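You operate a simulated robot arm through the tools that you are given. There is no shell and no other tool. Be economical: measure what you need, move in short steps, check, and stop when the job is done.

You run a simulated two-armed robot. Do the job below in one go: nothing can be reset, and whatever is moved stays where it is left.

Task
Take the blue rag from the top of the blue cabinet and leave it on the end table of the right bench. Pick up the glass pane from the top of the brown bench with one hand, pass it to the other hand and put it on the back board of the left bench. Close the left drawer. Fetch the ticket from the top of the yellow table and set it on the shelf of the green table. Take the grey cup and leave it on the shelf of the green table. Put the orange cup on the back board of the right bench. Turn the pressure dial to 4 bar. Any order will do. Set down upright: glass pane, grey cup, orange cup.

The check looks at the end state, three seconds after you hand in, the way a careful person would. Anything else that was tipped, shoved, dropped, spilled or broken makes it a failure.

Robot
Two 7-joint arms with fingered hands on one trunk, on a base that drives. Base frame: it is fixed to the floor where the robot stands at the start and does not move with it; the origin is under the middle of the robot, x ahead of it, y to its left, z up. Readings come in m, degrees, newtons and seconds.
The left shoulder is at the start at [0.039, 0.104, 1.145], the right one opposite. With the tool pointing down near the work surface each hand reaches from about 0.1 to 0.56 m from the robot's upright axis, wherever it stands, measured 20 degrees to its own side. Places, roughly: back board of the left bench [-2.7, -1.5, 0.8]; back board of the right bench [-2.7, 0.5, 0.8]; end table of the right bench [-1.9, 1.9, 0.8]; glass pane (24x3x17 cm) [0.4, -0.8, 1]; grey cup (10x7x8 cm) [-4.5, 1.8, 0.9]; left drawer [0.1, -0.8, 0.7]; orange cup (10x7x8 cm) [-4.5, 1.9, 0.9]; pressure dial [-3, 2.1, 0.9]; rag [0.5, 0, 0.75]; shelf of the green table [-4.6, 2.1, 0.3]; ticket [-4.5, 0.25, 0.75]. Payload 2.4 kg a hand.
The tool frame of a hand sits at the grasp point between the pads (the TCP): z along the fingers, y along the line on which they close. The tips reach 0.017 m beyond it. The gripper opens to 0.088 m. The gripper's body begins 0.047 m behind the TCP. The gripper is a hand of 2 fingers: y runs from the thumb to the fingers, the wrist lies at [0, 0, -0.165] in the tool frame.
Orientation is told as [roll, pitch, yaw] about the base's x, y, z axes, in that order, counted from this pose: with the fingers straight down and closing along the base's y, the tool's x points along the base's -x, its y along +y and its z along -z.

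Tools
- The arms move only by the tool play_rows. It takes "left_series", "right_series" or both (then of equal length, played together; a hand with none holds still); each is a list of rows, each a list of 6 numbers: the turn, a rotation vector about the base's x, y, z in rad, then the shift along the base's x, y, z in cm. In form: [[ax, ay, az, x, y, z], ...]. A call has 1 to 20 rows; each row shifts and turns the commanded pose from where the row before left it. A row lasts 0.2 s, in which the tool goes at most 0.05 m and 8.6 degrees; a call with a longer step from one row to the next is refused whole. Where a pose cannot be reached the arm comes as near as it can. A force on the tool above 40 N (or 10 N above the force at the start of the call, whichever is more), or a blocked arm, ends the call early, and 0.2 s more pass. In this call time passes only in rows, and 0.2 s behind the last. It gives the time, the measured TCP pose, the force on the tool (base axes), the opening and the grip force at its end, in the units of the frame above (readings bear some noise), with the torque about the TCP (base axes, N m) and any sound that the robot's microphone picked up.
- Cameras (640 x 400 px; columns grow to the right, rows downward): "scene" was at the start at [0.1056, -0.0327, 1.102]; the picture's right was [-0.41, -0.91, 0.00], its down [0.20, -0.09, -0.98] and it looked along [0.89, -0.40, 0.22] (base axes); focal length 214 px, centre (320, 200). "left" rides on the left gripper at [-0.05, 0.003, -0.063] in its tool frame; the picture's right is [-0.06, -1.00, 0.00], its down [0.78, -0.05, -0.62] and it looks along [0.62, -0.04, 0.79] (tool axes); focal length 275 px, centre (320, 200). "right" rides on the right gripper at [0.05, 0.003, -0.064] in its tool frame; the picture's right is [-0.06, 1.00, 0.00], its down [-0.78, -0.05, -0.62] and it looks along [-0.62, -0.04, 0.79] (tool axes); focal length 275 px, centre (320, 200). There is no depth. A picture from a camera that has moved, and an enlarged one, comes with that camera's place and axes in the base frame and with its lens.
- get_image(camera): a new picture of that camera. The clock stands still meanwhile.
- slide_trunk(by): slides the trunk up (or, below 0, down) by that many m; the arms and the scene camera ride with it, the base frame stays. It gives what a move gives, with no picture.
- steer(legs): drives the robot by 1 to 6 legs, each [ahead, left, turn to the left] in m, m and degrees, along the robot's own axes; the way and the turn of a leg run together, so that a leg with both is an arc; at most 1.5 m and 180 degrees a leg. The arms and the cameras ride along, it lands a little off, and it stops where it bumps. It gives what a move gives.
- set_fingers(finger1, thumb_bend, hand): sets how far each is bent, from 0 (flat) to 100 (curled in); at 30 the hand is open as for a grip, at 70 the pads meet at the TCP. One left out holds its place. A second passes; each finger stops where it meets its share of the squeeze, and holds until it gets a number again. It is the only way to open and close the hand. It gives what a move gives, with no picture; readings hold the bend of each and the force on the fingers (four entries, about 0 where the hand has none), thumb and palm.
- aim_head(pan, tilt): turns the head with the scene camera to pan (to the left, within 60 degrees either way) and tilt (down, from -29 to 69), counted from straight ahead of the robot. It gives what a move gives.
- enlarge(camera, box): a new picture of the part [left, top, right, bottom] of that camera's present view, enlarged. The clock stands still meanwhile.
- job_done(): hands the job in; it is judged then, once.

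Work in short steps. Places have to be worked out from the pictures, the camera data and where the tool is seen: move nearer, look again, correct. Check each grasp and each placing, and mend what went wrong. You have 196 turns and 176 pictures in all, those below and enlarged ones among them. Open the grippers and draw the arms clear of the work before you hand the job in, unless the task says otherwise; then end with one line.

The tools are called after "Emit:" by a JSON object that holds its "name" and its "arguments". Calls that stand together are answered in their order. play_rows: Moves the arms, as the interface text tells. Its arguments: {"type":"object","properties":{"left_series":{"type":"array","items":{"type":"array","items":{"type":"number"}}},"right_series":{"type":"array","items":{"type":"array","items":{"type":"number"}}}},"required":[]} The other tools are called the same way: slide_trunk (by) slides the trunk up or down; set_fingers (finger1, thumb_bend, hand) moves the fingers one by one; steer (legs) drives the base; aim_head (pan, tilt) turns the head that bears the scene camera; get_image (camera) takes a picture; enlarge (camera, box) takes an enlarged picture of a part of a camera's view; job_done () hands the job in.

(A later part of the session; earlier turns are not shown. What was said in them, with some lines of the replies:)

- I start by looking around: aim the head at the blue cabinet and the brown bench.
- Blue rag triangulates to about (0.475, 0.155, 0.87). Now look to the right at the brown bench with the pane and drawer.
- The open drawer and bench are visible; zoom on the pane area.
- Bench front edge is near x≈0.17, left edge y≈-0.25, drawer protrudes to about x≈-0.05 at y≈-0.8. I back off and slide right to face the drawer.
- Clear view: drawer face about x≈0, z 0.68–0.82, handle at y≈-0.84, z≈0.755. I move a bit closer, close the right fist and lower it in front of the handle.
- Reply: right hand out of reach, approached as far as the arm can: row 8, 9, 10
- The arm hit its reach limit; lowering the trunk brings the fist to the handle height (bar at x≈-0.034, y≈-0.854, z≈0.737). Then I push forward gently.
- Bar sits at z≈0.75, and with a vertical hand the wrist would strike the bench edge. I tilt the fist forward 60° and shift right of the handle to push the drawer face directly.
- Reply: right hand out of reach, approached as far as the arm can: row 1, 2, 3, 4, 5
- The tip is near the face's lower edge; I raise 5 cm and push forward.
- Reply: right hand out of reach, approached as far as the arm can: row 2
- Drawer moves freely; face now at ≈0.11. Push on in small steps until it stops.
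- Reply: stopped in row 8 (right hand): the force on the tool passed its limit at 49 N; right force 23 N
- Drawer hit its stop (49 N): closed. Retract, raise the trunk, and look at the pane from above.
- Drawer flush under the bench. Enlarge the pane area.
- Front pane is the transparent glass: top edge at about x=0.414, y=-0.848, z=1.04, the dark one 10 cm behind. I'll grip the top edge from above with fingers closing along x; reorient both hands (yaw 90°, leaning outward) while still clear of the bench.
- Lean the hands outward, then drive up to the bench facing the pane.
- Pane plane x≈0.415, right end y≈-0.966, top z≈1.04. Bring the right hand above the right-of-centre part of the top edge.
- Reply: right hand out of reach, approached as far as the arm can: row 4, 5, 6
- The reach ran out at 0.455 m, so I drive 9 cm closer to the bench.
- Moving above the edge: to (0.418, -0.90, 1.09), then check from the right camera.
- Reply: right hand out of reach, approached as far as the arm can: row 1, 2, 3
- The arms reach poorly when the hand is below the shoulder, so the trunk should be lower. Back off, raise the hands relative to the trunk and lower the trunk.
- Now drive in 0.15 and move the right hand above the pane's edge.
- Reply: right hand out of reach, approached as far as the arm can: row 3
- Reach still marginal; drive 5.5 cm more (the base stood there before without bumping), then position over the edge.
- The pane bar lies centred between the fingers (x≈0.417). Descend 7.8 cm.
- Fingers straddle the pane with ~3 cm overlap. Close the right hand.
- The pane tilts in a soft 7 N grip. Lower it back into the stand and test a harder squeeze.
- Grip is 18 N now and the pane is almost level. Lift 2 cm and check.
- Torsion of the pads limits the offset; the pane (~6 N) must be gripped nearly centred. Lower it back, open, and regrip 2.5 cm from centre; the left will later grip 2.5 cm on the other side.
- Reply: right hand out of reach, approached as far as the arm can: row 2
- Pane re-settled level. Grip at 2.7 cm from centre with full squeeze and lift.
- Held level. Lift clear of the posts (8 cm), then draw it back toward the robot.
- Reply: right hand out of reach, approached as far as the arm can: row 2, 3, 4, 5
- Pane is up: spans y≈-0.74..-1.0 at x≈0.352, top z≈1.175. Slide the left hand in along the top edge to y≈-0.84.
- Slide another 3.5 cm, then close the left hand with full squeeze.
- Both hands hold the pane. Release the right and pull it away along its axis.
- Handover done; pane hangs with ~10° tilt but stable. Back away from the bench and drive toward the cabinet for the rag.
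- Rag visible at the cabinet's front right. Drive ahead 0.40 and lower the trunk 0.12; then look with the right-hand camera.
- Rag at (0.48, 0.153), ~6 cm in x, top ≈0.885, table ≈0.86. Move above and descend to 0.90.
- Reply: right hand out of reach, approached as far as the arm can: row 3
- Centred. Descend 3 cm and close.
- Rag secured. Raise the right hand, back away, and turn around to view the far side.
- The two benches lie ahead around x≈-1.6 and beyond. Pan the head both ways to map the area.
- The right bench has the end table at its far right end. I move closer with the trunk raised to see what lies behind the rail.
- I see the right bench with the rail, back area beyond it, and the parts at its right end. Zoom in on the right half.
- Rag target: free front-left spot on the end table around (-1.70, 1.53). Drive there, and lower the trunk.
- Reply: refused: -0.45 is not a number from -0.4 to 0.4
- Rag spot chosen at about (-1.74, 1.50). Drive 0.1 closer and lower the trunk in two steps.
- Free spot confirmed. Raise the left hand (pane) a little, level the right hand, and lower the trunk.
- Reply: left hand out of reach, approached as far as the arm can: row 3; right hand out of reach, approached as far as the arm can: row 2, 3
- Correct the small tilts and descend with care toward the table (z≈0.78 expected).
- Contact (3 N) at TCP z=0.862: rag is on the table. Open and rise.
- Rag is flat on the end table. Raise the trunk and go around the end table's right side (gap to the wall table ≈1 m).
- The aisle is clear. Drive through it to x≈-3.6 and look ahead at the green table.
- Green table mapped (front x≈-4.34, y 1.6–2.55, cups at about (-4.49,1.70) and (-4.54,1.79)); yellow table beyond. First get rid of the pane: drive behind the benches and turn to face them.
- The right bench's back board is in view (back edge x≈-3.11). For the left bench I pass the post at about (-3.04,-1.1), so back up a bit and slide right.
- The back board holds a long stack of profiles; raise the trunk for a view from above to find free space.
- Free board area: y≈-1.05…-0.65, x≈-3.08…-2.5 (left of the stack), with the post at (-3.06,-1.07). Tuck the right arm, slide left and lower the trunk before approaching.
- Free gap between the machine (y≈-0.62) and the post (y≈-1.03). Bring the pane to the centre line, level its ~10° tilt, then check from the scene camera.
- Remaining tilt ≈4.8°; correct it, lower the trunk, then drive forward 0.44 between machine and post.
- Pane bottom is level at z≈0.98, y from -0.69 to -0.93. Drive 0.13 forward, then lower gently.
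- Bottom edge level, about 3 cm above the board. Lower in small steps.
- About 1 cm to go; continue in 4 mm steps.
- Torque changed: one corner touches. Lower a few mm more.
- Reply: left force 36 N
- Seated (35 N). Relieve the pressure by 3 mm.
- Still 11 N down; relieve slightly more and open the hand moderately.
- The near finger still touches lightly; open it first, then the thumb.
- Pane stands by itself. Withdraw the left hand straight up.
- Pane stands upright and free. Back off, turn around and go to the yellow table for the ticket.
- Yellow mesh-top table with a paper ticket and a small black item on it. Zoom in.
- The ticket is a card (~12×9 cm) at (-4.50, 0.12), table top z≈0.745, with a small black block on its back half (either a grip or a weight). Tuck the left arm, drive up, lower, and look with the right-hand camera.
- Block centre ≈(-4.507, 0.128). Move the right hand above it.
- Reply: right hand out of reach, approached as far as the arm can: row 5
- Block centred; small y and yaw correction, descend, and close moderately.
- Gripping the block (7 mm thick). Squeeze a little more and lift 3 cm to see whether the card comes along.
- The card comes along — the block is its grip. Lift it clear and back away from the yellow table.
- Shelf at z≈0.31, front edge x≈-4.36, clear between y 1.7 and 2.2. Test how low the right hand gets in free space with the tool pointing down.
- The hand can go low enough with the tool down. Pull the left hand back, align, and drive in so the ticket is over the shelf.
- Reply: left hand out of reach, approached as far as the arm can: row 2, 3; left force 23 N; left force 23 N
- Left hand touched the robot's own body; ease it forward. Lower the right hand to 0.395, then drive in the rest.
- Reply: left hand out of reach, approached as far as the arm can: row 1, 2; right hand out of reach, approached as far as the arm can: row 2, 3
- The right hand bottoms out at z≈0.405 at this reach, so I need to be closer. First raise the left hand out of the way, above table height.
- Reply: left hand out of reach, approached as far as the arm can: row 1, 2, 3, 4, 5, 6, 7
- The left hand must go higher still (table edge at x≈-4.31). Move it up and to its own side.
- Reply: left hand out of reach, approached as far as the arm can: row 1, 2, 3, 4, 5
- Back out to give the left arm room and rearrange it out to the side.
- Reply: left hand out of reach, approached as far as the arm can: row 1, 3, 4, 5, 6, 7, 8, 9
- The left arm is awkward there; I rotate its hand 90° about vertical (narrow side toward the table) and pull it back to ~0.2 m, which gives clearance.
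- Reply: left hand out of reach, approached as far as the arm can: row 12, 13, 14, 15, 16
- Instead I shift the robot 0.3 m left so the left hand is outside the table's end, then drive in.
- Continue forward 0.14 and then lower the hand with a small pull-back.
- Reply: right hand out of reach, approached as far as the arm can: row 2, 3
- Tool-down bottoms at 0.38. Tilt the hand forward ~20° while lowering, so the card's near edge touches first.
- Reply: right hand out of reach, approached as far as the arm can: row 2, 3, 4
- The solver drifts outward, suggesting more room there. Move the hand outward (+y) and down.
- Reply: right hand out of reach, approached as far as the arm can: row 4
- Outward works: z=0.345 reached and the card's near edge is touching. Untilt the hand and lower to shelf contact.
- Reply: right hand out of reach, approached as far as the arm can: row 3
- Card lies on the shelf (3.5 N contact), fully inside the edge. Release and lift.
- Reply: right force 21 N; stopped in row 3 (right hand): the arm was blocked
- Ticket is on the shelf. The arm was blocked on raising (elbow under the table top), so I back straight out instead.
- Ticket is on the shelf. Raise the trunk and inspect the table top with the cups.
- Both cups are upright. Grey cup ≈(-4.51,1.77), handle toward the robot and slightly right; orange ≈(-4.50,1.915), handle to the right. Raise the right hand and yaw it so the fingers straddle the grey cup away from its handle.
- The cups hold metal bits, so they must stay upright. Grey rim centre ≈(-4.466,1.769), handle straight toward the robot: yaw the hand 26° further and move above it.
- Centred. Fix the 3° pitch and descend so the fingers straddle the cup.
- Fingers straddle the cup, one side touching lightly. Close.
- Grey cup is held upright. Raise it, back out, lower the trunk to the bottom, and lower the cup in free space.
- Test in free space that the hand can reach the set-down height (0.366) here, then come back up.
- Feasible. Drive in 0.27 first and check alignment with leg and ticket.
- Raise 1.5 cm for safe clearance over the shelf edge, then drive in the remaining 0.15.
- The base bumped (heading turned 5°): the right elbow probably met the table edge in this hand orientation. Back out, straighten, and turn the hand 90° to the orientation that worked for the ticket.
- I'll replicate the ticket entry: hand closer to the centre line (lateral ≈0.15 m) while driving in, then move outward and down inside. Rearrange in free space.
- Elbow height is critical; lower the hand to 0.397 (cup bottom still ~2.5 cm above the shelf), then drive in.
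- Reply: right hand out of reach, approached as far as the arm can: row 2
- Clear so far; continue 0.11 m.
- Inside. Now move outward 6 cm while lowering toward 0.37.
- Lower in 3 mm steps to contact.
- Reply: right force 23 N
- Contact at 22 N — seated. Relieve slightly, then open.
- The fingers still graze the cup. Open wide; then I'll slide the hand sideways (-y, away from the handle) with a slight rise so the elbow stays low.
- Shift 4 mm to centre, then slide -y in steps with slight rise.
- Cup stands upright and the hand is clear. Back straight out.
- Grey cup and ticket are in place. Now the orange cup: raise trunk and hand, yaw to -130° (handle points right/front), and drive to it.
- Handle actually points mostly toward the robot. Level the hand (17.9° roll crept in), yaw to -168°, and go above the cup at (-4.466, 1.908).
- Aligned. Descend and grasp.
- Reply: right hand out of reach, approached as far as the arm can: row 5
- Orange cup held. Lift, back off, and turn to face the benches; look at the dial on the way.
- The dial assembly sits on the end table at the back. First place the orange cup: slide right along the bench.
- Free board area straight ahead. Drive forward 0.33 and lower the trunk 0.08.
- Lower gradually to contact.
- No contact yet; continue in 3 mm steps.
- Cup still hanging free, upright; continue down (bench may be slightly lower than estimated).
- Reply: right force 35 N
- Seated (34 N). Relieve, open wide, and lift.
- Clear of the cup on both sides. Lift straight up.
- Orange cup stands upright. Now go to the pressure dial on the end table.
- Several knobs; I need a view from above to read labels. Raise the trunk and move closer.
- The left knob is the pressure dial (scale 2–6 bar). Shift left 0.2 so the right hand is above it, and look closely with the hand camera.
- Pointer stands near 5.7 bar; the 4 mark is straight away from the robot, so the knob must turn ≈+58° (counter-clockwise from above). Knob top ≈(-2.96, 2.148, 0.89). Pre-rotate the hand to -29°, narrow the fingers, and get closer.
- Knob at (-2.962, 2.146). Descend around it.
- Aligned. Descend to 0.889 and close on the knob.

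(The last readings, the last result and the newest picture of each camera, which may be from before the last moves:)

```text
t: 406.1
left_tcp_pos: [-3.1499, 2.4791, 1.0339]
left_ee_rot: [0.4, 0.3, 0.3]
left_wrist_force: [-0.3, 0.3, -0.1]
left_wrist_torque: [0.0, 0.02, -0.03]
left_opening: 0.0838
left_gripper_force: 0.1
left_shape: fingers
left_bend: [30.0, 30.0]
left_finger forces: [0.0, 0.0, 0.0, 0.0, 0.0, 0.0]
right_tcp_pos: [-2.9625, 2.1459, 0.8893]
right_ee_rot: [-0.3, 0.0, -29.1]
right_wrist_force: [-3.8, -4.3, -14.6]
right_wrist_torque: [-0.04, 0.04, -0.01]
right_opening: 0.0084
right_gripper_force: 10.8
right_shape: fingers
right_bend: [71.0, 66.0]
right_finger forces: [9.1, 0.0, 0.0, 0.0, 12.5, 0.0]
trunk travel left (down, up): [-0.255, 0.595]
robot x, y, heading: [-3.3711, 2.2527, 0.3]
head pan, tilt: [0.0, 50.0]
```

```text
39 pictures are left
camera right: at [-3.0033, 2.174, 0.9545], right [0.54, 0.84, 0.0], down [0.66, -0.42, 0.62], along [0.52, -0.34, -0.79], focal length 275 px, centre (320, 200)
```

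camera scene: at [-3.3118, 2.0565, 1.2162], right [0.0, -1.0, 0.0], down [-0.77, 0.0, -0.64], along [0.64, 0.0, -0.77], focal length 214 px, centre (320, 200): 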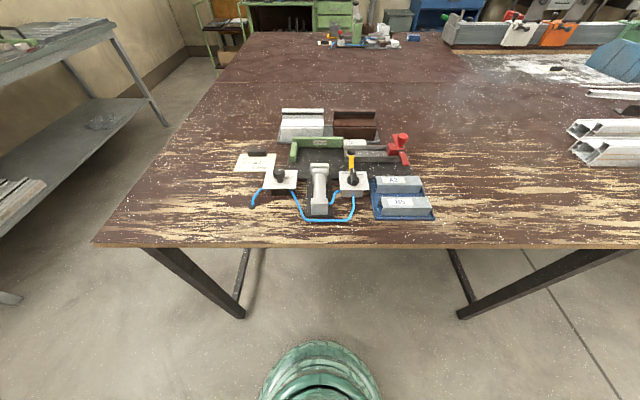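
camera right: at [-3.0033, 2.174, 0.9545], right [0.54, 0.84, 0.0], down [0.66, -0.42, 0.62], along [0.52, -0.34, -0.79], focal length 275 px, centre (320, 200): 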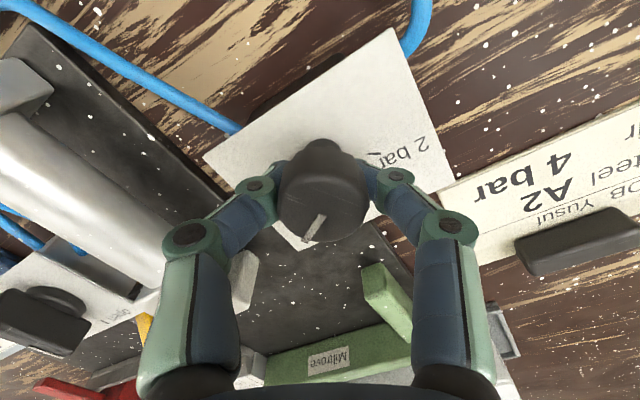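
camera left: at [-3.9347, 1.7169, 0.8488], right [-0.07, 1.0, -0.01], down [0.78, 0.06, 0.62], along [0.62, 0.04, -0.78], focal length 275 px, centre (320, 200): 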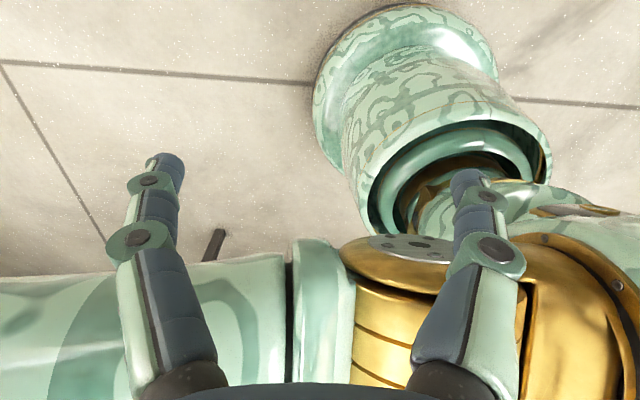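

The pads closed on the narrow stem below the cap. Open, rise 1.2 cm, and grip the cap itself.

Emit:
{"name": "set_fingers", "arguments": {"hand": "right", "finger1": 45, "thumb_bend": 45}}

Emit:
{"name": "play_rows", "arguments": {"right_series": [[0, 0, 0, 0, 0.1, 1.3]]}}

Emit:
{"name": "set_fingers", "arguments": {"hand": "right", "finger1": 78, "thumb_bend": 78}}

Emit:
{"name": "get_image", "arguments": {"camera": "right"}}

```text
t: 407.1
left_tcp_pos: [-3.151, 2.4793, 1.0337]
left_ee_rot: [0.6, 0.2, 0.2]
left_wrist_force: [0.3, -0.2, -0.4]
left_wrist_torque: [0.0, 0.03, 0.0]
left_opening: 0.0835
left_gripper_force: 0.0
left_shape: fingers
left_bend: [30.0, 30.0]
left_finger forces: [0.0, 0.1, 0.1, 0.0, 0.0, 0.0]
right_tcp_pos: [-2.9611, 2.1471, 0.89]
right_ee_rot: [-0.1, -0.1, -29.1]
right_wrist_force: [0.1, -0.7, 0.2]
right_wrist_torque: [0.02, -0.01, -0.03]
right_opening: 0.05
right_gripper_force: 0.0
right_shape: fingers
right_bend: [45.0, 45.0]
right_finger forces: [0.1, 0.0, 0.0, 0.1, 0.0, 0.1]
trunk travel left (down, up): [-0.255, 0.595]
robot x, y, heading: [-3.3665, 2.25, 0.5]
head pan, tilt: [0.0, 50.0]
```

```text
t: 407.5
left_tcp_pos: [-3.151, 2.4798, 1.0347]
left_ee_rot: [0.5, 0.3, 0.3]
left_wrist_force: [-0.2, 0.5, 0.3]
left_wrist_torque: [-0.04, -0.01, -0.01]
left_opening: 0.0835
left_gripper_force: 0.1
left_shape: fingers
left_bend: [30.0, 30.0]
left_finger forces: [0.0, 0.0, 0.0, 0.0, 0.0, 0.1]
right_tcp_pos: [-2.9619, 2.1491, 0.9047]
right_ee_rot: [-0.1, 0.0, -29.1]
right_wrist_force: [-0.2, 0.2, -0.5]
right_wrist_torque: [0.01, -0.01, 0.03]
right_opening: 0.0501
right_gripper_force: 0.0
right_shape: fingers
right_bend: [45.0, 45.0]
right_finger forces: [0.0, 0.0, 0.1, 0.0, 0.0, 0.0]
trunk travel left (down, up): [-0.255, 0.595]
robot x, y, heading: [-3.3688, 2.2538, 0.4]
head pan, tilt: [0.0, 50.0]
```

```text
t: 408.5
left_tcp_pos: [-3.1514, 2.4791, 1.0346]
left_ee_rot: [0.5, 0.2, 0.2]
left_wrist_force: [0.1, 0.1, 0.1]
left_wrist_torque: [-0.03, 0.0, 0.01]
left_opening: 0.0838
left_gripper_force: 0.0
left_shape: fingers
left_bend: [30.0, 30.0]
left_finger forces: [0.0, 0.0, 0.0, 0.1, 0.0, 0.0]
right_tcp_pos: [-2.9617, 2.1467, 0.9031]
right_ee_rot: [-0.2, -0.1, -29.2]
right_wrist_force: [-2.5, -4.0, -4.1]
right_wrist_torque: [-0.07, 0.07, 0.0]
right_opening: 0.0159
right_gripper_force: 9.8
right_shape: fingers
right_bend: [70.0, 65.0]
right_finger forces: [7.0, 0.1, 0.1, 0.0, 11.8, 0.0]
trunk travel left (down, up): [-0.255, 0.595]
robot x, y, heading: [-3.3654, 2.2542, 0.2]
head pan, tilt: [0.0, 50.0]
```

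```text
38 pictures are left
camera right: at [-3.0033, 2.1751, 0.9678], right [0.54, 0.84, 0.0], down [0.66, -0.42, 0.62], along [0.52, -0.34, -0.79], focal length 275 px, centre (320, 200)
```

right: 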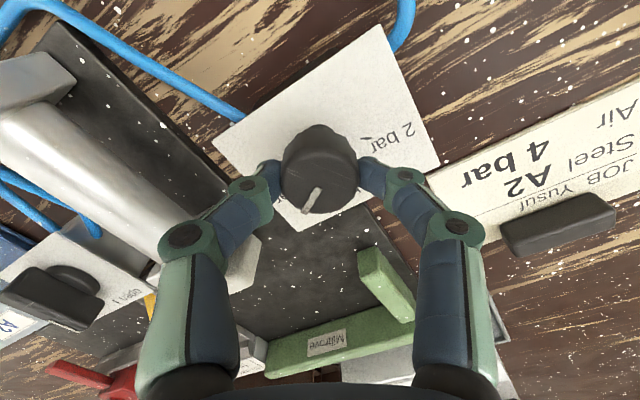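

Gripped on the cap. Turn +50° and check.

Emit:
{"name": "play_rows", "arguments": {"right_series": [[0, 0, 0.125, 0, 0, 0], [0, 0, 0.125, 0, 0, 0], [0, 0, 0.125, 0, 0, 0], [0, 0, 0.125, 0, 0, 0], [0, 0, 0.125, 0, 0, 0], [0, 0, 0.125, 0, 0, 0], [0, 0, 0.125, 0, 0, 0]]}}

Emit:
{"name": "get_image", "arguments": {"camera": "right"}}

```text
t: 410.1
left_tcp_pos: [-3.15, 2.4777, 1.0351]
left_ee_rot: [0.6, 0.2, 0.3]
left_wrist_force: [0.1, 0.5, 0.3]
left_wrist_torque: [0.01, 0.03, -0.01]
left_opening: 0.084
left_gripper_force: 0.0
left_shape: fingers
left_bend: [30.0, 30.0]
left_finger forces: [0.1, 0.0, 0.0, 0.1, 0.1, 0.0]
right_tcp_pos: [-2.9616, 2.1483, 0.9054]
right_ee_rot: [-0.2, 0.0, 21.1]
right_wrist_force: [-1.4, -2.5, -10.2]
right_wrist_torque: [-0.03, 0.03, -0.01]
right_opening: 0.016
right_gripper_force: 8.3
right_shape: fingers
right_bend: [70.0, 65.0]
right_finger forces: [7.3, 0.0, 0.0, 0.0, 9.4, 0.0]
trunk travel left (down, up): [-0.255, 0.595]
robot x, y, heading: [-3.3686, 2.2529, 0.3]
head pan, tilt: [0.0, 50.0]
```

```text
37 pictures are left
camera right: at [-3.0085, 2.1333, 0.969], right [-0.3, 0.95, 0.0], down [0.75, 0.24, 0.62], along [0.59, 0.18, -0.79], focal length 275 px, centre (320, 200)
```

right: 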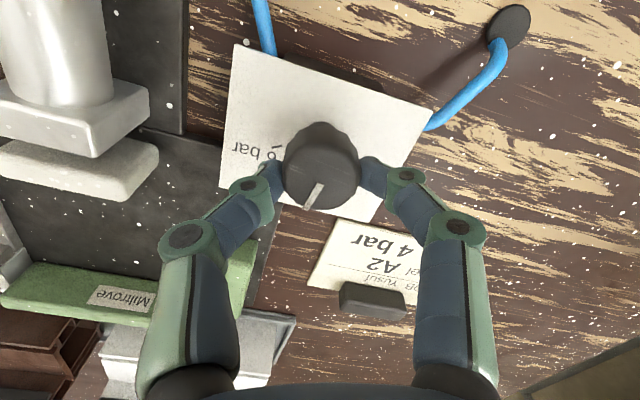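

The pointer follows; about 8° remain. Turn .13 rad more, release and inspect.

Emit:
{"name": "play_rows", "arguments": {"right_series": [[0, 0, 0.13, 0, 0, 0]]}}

Emit:
{"name": "set_fingers", "arguments": {"hand": "right", "finger1": 45, "thumb_bend": 45}}

Emit:
{"name": "play_rows", "arguments": {"right_series": [[0, 0, 0, 0, 0, 3], [0, 0, 0, 0, 0, 4], [0, 0, 0, -2, 0, 4], [0, 0, 0, -2, 0, 2]]}}

Emit:
{"name": "get_image", "arguments": {"camera": "right"}}

```text
t: 410.5
left_tcp_pos: [-3.1515, 2.4795, 1.0336]
left_ee_rot: [0.6, 0.2, 0.3]
left_wrist_force: [-0.7, -0.6, 0.4]
left_wrist_torque: [-0.01, -0.03, 0.0]
left_opening: 0.0836
left_gripper_force: 0.1
left_shape: fingers
left_bend: [30.0, 30.0]
left_finger forces: [0.0, 0.0, 0.0, 0.0, 0.1, 0.0]
right_tcp_pos: [-2.9614, 2.1482, 0.9054]
right_ee_rot: [-0.2, -0.1, 28.4]
right_wrist_force: [-1.1, -2.5, -8.9]
right_wrist_torque: [-0.03, 0.02, -0.03]
right_opening: 0.0157
right_gripper_force: 8.4
right_shape: fingers
right_bend: [70.0, 65.0]
right_finger forces: [7.8, 0.0, 0.1, 0.0, 8.4, 0.0]
trunk travel left (down, up): [-0.255, 0.595]
robot x, y, heading: [-3.3685, 2.2548, 0.2]
head pan, tilt: [0.0, 50.0]
```

```text
t: 411.5
left_tcp_pos: [-3.1509, 2.4799, 1.0342]
left_ee_rot: [0.5, 0.2, 0.3]
left_wrist_force: [0.7, -0.1, -0.3]
left_wrist_torque: [0.02, 0.01, -0.02]
left_opening: 0.0839
left_gripper_force: 0.1
left_shape: fingers
left_bend: [30.0, 30.0]
left_finger forces: [0.1, 0.0, 0.0, 0.1, 0.1, 0.0]
right_tcp_pos: [-2.9601, 2.1489, 0.9065]
right_ee_rot: [-0.2, -0.1, 28.4]
right_wrist_force: [-0.3, 0.6, 0.2]
right_wrist_torque: [-0.02, 0.03, 0.01]
right_opening: 0.05
right_gripper_force: 0.1
right_shape: fingers
right_bend: [45.0, 45.0]
right_finger forces: [0.0, 0.0, 0.0, 0.1, 0.1, 0.1]
trunk travel left (down, up): [-0.255, 0.595]
robot x, y, heading: [-3.3673, 2.25, 0.2]
head pan, tilt: [0.0, 50.0]
```

```text
t: 412.5
left_tcp_pos: [-3.1525, 2.4804, 1.0341]
left_ee_rot: [0.5, 0.2, 0.3]
left_wrist_force: [0.1, 0.6, -0.9]
left_wrist_torque: [-0.01, 0.02, 0.01]
left_opening: 0.0834
left_gripper_force: 0.0
left_shape: fingers
left_bend: [30.0, 30.0]
left_finger forces: [0.1, 0.0, 0.0, 0.0, 0.0, 0.1]
right_tcp_pos: [-3.002, 2.1495, 1.0333]
right_ee_rot: [-0.2, -0.1, 28.5]
right_wrist_force: [-0.6, -1.3, -0.4]
right_wrist_torque: [0.0, -0.02, 0.02]
right_opening: 0.05
right_gripper_force: 0.0
right_shape: fingers
right_bend: [45.0, 45.0]
right_finger forces: [0.1, 0.0, 0.0, 0.1, 0.0, 0.0]
trunk travel left (down, up): [-0.255, 0.595]
robot x, y, heading: [-3.3616, 2.254, 0.2]
head pan, tilt: [0.0, 50.0]
```

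```text
36 pictures are left
camera right: at [-3.0469, 2.1292, 1.0983], right [-0.42, 0.91, 0.0], down [0.71, 0.33, 0.62], along [0.56, 0.26, -0.78], focal length 275 px, centre (320, 200)
```

right: 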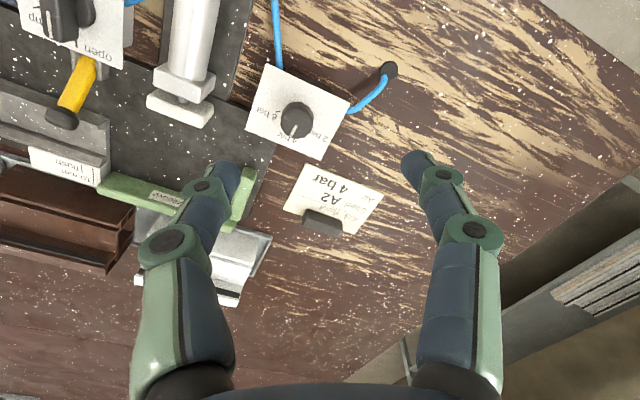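

Emit:
{"name": "enlarge", "arguments": {"camera": "right", "box": [240, 65, 352, 163]}}

```text
4.08 times, centred on (296, 114) of right
camera zoom: at [-3.0469, 2.1292, 1.0983], right [-0.42, 0.91, 0.0], down [0.71, 0.33, 0.62], along [0.56, 0.26, -0.78], focal length 1124 px, centre (418, 551)
```

zoom: 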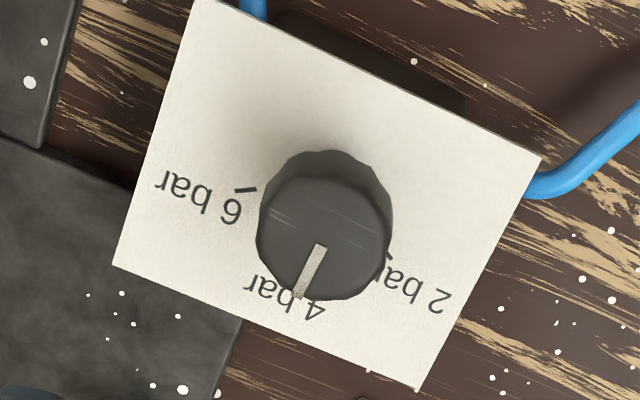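

The pointer is parallel to the plate axis, on the 4-bar mark. Open the hand, withdraw, and take a last look at the benches.

Emit:
{"name": "set_fingers", "arguments": {"hand": "right", "finger1": 30, "thumb_bend": 30}}

Emit:
{"name": "slide_trunk", "arguments": {"by": 0.25}}

Emit:
{"name": "steer", "arguments": {"legs": [[-0.4, 0, 0], [0, 0, -35]]}}

Emit:
{"name": "aim_head", "arguments": {"pan": -45, "tilt": 15}}

Emit:
{"name": "get_image", "arguments": {"camera": "scene"}}

```text
t: 413.5
left_tcp_pos: [-3.1514, 2.4799, 1.0347]
left_ee_rot: [0.5, 0.2, 0.3]
left_wrist_force: [0.0, 0.0, -0.3]
left_wrist_torque: [0.03, 0.01, -0.01]
left_opening: 0.0838
left_gripper_force: 0.1
left_shape: fingers
left_bend: [30.0, 30.0]
left_finger forces: [0.0, 0.0, 0.1, 0.1, 0.1, 0.0]
right_tcp_pos: [-3.002, 2.1504, 1.034]
right_ee_rot: [-0.3, -0.1, 28.3]
right_wrist_force: [-0.4, 0.3, 0.0]
right_wrist_torque: [0.0, -0.02, -0.03]
right_opening: 0.0835
right_gripper_force: 0.1
right_shape: fingers
right_bend: [30.0, 30.0]
right_finger forces: [0.1, 0.0, 0.0, 0.0, 0.0, 0.0]
trunk travel left (down, up): [-0.255, 0.595]
robot x, y, heading: [-3.3628, 2.2543, 0.3]
head pan, tilt: [0.0, 50.0]
```

```text
t: 416.1
left_tcp_pos: [-3.1508, 2.479, 1.2828]
left_ee_rot: [0.4, 0.2, 0.3]
left_wrist_force: [1.0, 0.6, -0.6]
left_wrist_torque: [0.01, -0.03, -0.02]
left_opening: 0.0836
left_gripper_force: 0.1
left_shape: fingers
left_bend: [30.0, 30.0]
left_finger forces: [0.0, 0.0, 0.1, 0.0, 0.1, 0.1]
right_tcp_pos: [-3.0004, 2.1471, 1.2852]
right_ee_rot: [-0.1, -0.1, 28.4]
right_wrist_force: [-0.9, 0.4, 0.3]
right_wrist_torque: [0.01, 0.02, 0.01]
right_opening: 0.0835
right_gripper_force: 0.1
right_shape: fingers
right_bend: [30.0, 30.0]
right_finger forces: [0.0, 0.0, 0.0, 0.1, 0.0, 0.1]
trunk travel left (down, up): [-0.505, 0.345]
robot x, y, heading: [-3.3635, 2.2556, 0.1]
head pan, tilt: [0.0, 50.0]
```

```text
t: 420.2
left_tcp_pos: [-3.4565, 2.3121, 1.2842]
left_ee_rot: [0.5, 0.2, -34.7]
left_wrist_force: [0.9, 0.4, -0.7]
left_wrist_torque: [0.04, -0.01, 0.0]
left_opening: 0.0834
left_gripper_force: 0.0
left_shape: fingers
left_bend: [30.0, 30.0]
left_finger forces: [0.0, 0.0, 0.0, 0.0, 0.0, 0.0]
right_tcp_pos: [-3.525, 1.9553, 1.2835]
right_ee_rot: [-0.2, -0.2, -6.6]
right_wrist_force: [0.1, 0.7, 0.1]
right_wrist_torque: [0.01, -0.04, -0.01]
right_opening: 0.0835
right_gripper_force: 0.0
right_shape: fingers
right_bend: [30.0, 30.0]
right_finger forces: [0.0, 0.0, 0.0, 0.0, 0.0, 0.0]
trunk travel left (down, up): [-0.505, 0.345]
robot x, y, heading: [-3.7651, 2.2489, -35.2]
head pan, tilt: [0.0, 50.0]
```

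```text
t: 421.3
left_tcp_pos: [-3.4563, 2.3126, 1.2836]
left_ee_rot: [0.6, 0.2, -34.8]
left_wrist_force: [-0.3, -0.3, -0.4]
left_wrist_torque: [-0.03, -0.04, 0.01]
left_opening: 0.0836
left_gripper_force: 0.0
left_shape: fingers
left_bend: [30.0, 30.0]
left_finger forces: [0.0, 0.0, 0.1, 0.0, 0.0, 0.1]
right_tcp_pos: [-3.5246, 1.955, 1.2845]
right_ee_rot: [-0.2, -0.1, -6.6]
right_wrist_force: [-0.9, 1.0, -0.5]
right_wrist_torque: [0.01, 0.04, -0.01]
right_opening: 0.0834
right_gripper_force: 0.1
right_shape: fingers
right_bend: [30.0, 30.0]
right_finger forces: [0.0, 0.0, 0.0, 0.0, 0.0, 0.0]
trunk travel left (down, up): [-0.505, 0.345]
robot x, y, heading: [-3.7635, 2.2485, -34.9]
head pan, tilt: [-45.0, 15.0]
```

```text
34 pictures are left
camera scene: at [-3.7214, 2.144, 1.1864], right [-0.98, -0.2, 0.0], down [-0.06, 0.28, -0.96], along [0.19, -0.94, -0.29], focal length 214 px, centre (320, 200)
```

scene: 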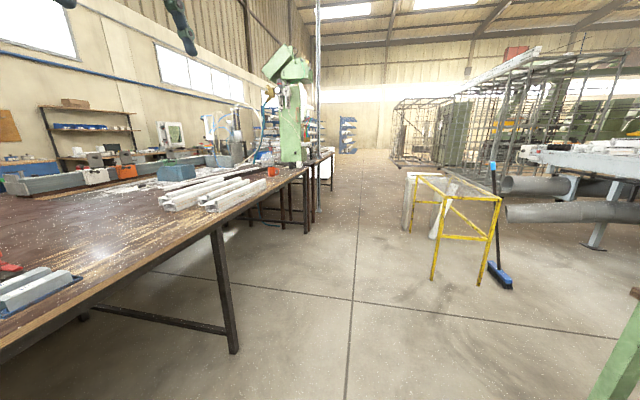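

Emit:
{"name": "enlarge", "arguments": {"camera": "scene", "box": [240, 130, 352, 200]}}

Emit:
{"name": "aim_head", "arguments": {"pan": -60, "tilt": 40}}

```text
5.71 times, centred on (296, 165) of scene
camera zoom: at [-3.7214, 2.144, 1.1864], right [-0.98, -0.2, 0.0], down [-0.06, 0.28, -0.96], along [0.19, -0.94, -0.29], focal length 1226 px, centre (457, 400)
```

zoom: 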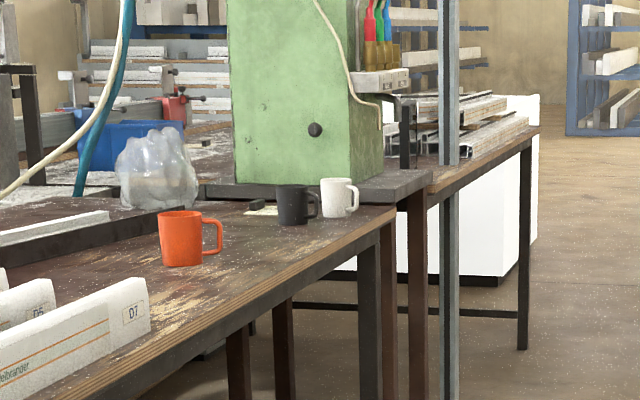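

```text
t: 422.2
left_tcp_pos: [-3.456, 2.314, 1.2831]
left_ee_rot: [0.5, 0.1, -34.8]
left_wrist_force: [0.5, -0.4, -0.7]
left_wrist_torque: [-0.02, 0.03, 0.04]
left_opening: 0.0833
left_gripper_force: 0.1
left_shape: fingers
left_bend: [30.0, 30.0]
left_finger forces: [0.0, 0.0, 0.0, 0.0, 0.0, 0.0]
right_tcp_pos: [-3.5242, 1.957, 1.2844]
right_ee_rot: [-0.2, -0.2, -6.7]
right_wrist_force: [-0.8, -1.2, 0.1]
right_wrist_torque: [0.01, -0.01, -0.01]
right_opening: 0.0837
right_gripper_force: 0.0
right_shape: fingers
right_bend: [30.0, 30.0]
right_finger forces: [0.0, 0.0, 0.0, 0.0, 0.0, 0.1]
trunk travel left (down, up): [-0.505, 0.345]
robot x, y, heading: [-3.7647, 2.2496, -34.8]
head pan, tilt: [-60.0, 40.0]
```

The orange cup stands upright and the pane's edge can be seen standing on the left bench. The ticket, grey cup, rag, drawer and dial were all checked when I did them. Both hands are open and clear, so I hand in.

Emit:
{"name": "job_done", "arguments": {}}

```text
The job is handed in.
```

All seven tasks are done and handed in: the rag, pane, ticket and both cups are in place, the drawer is closed, and the dial is on the 4 bar mark. Two contacts to know about: my arm was blocked under the green table after I set down the ticket, and the robot bumped something there, probably the table edge, before I set down the grey cup. The items there looked undisturbed in the later pictures.
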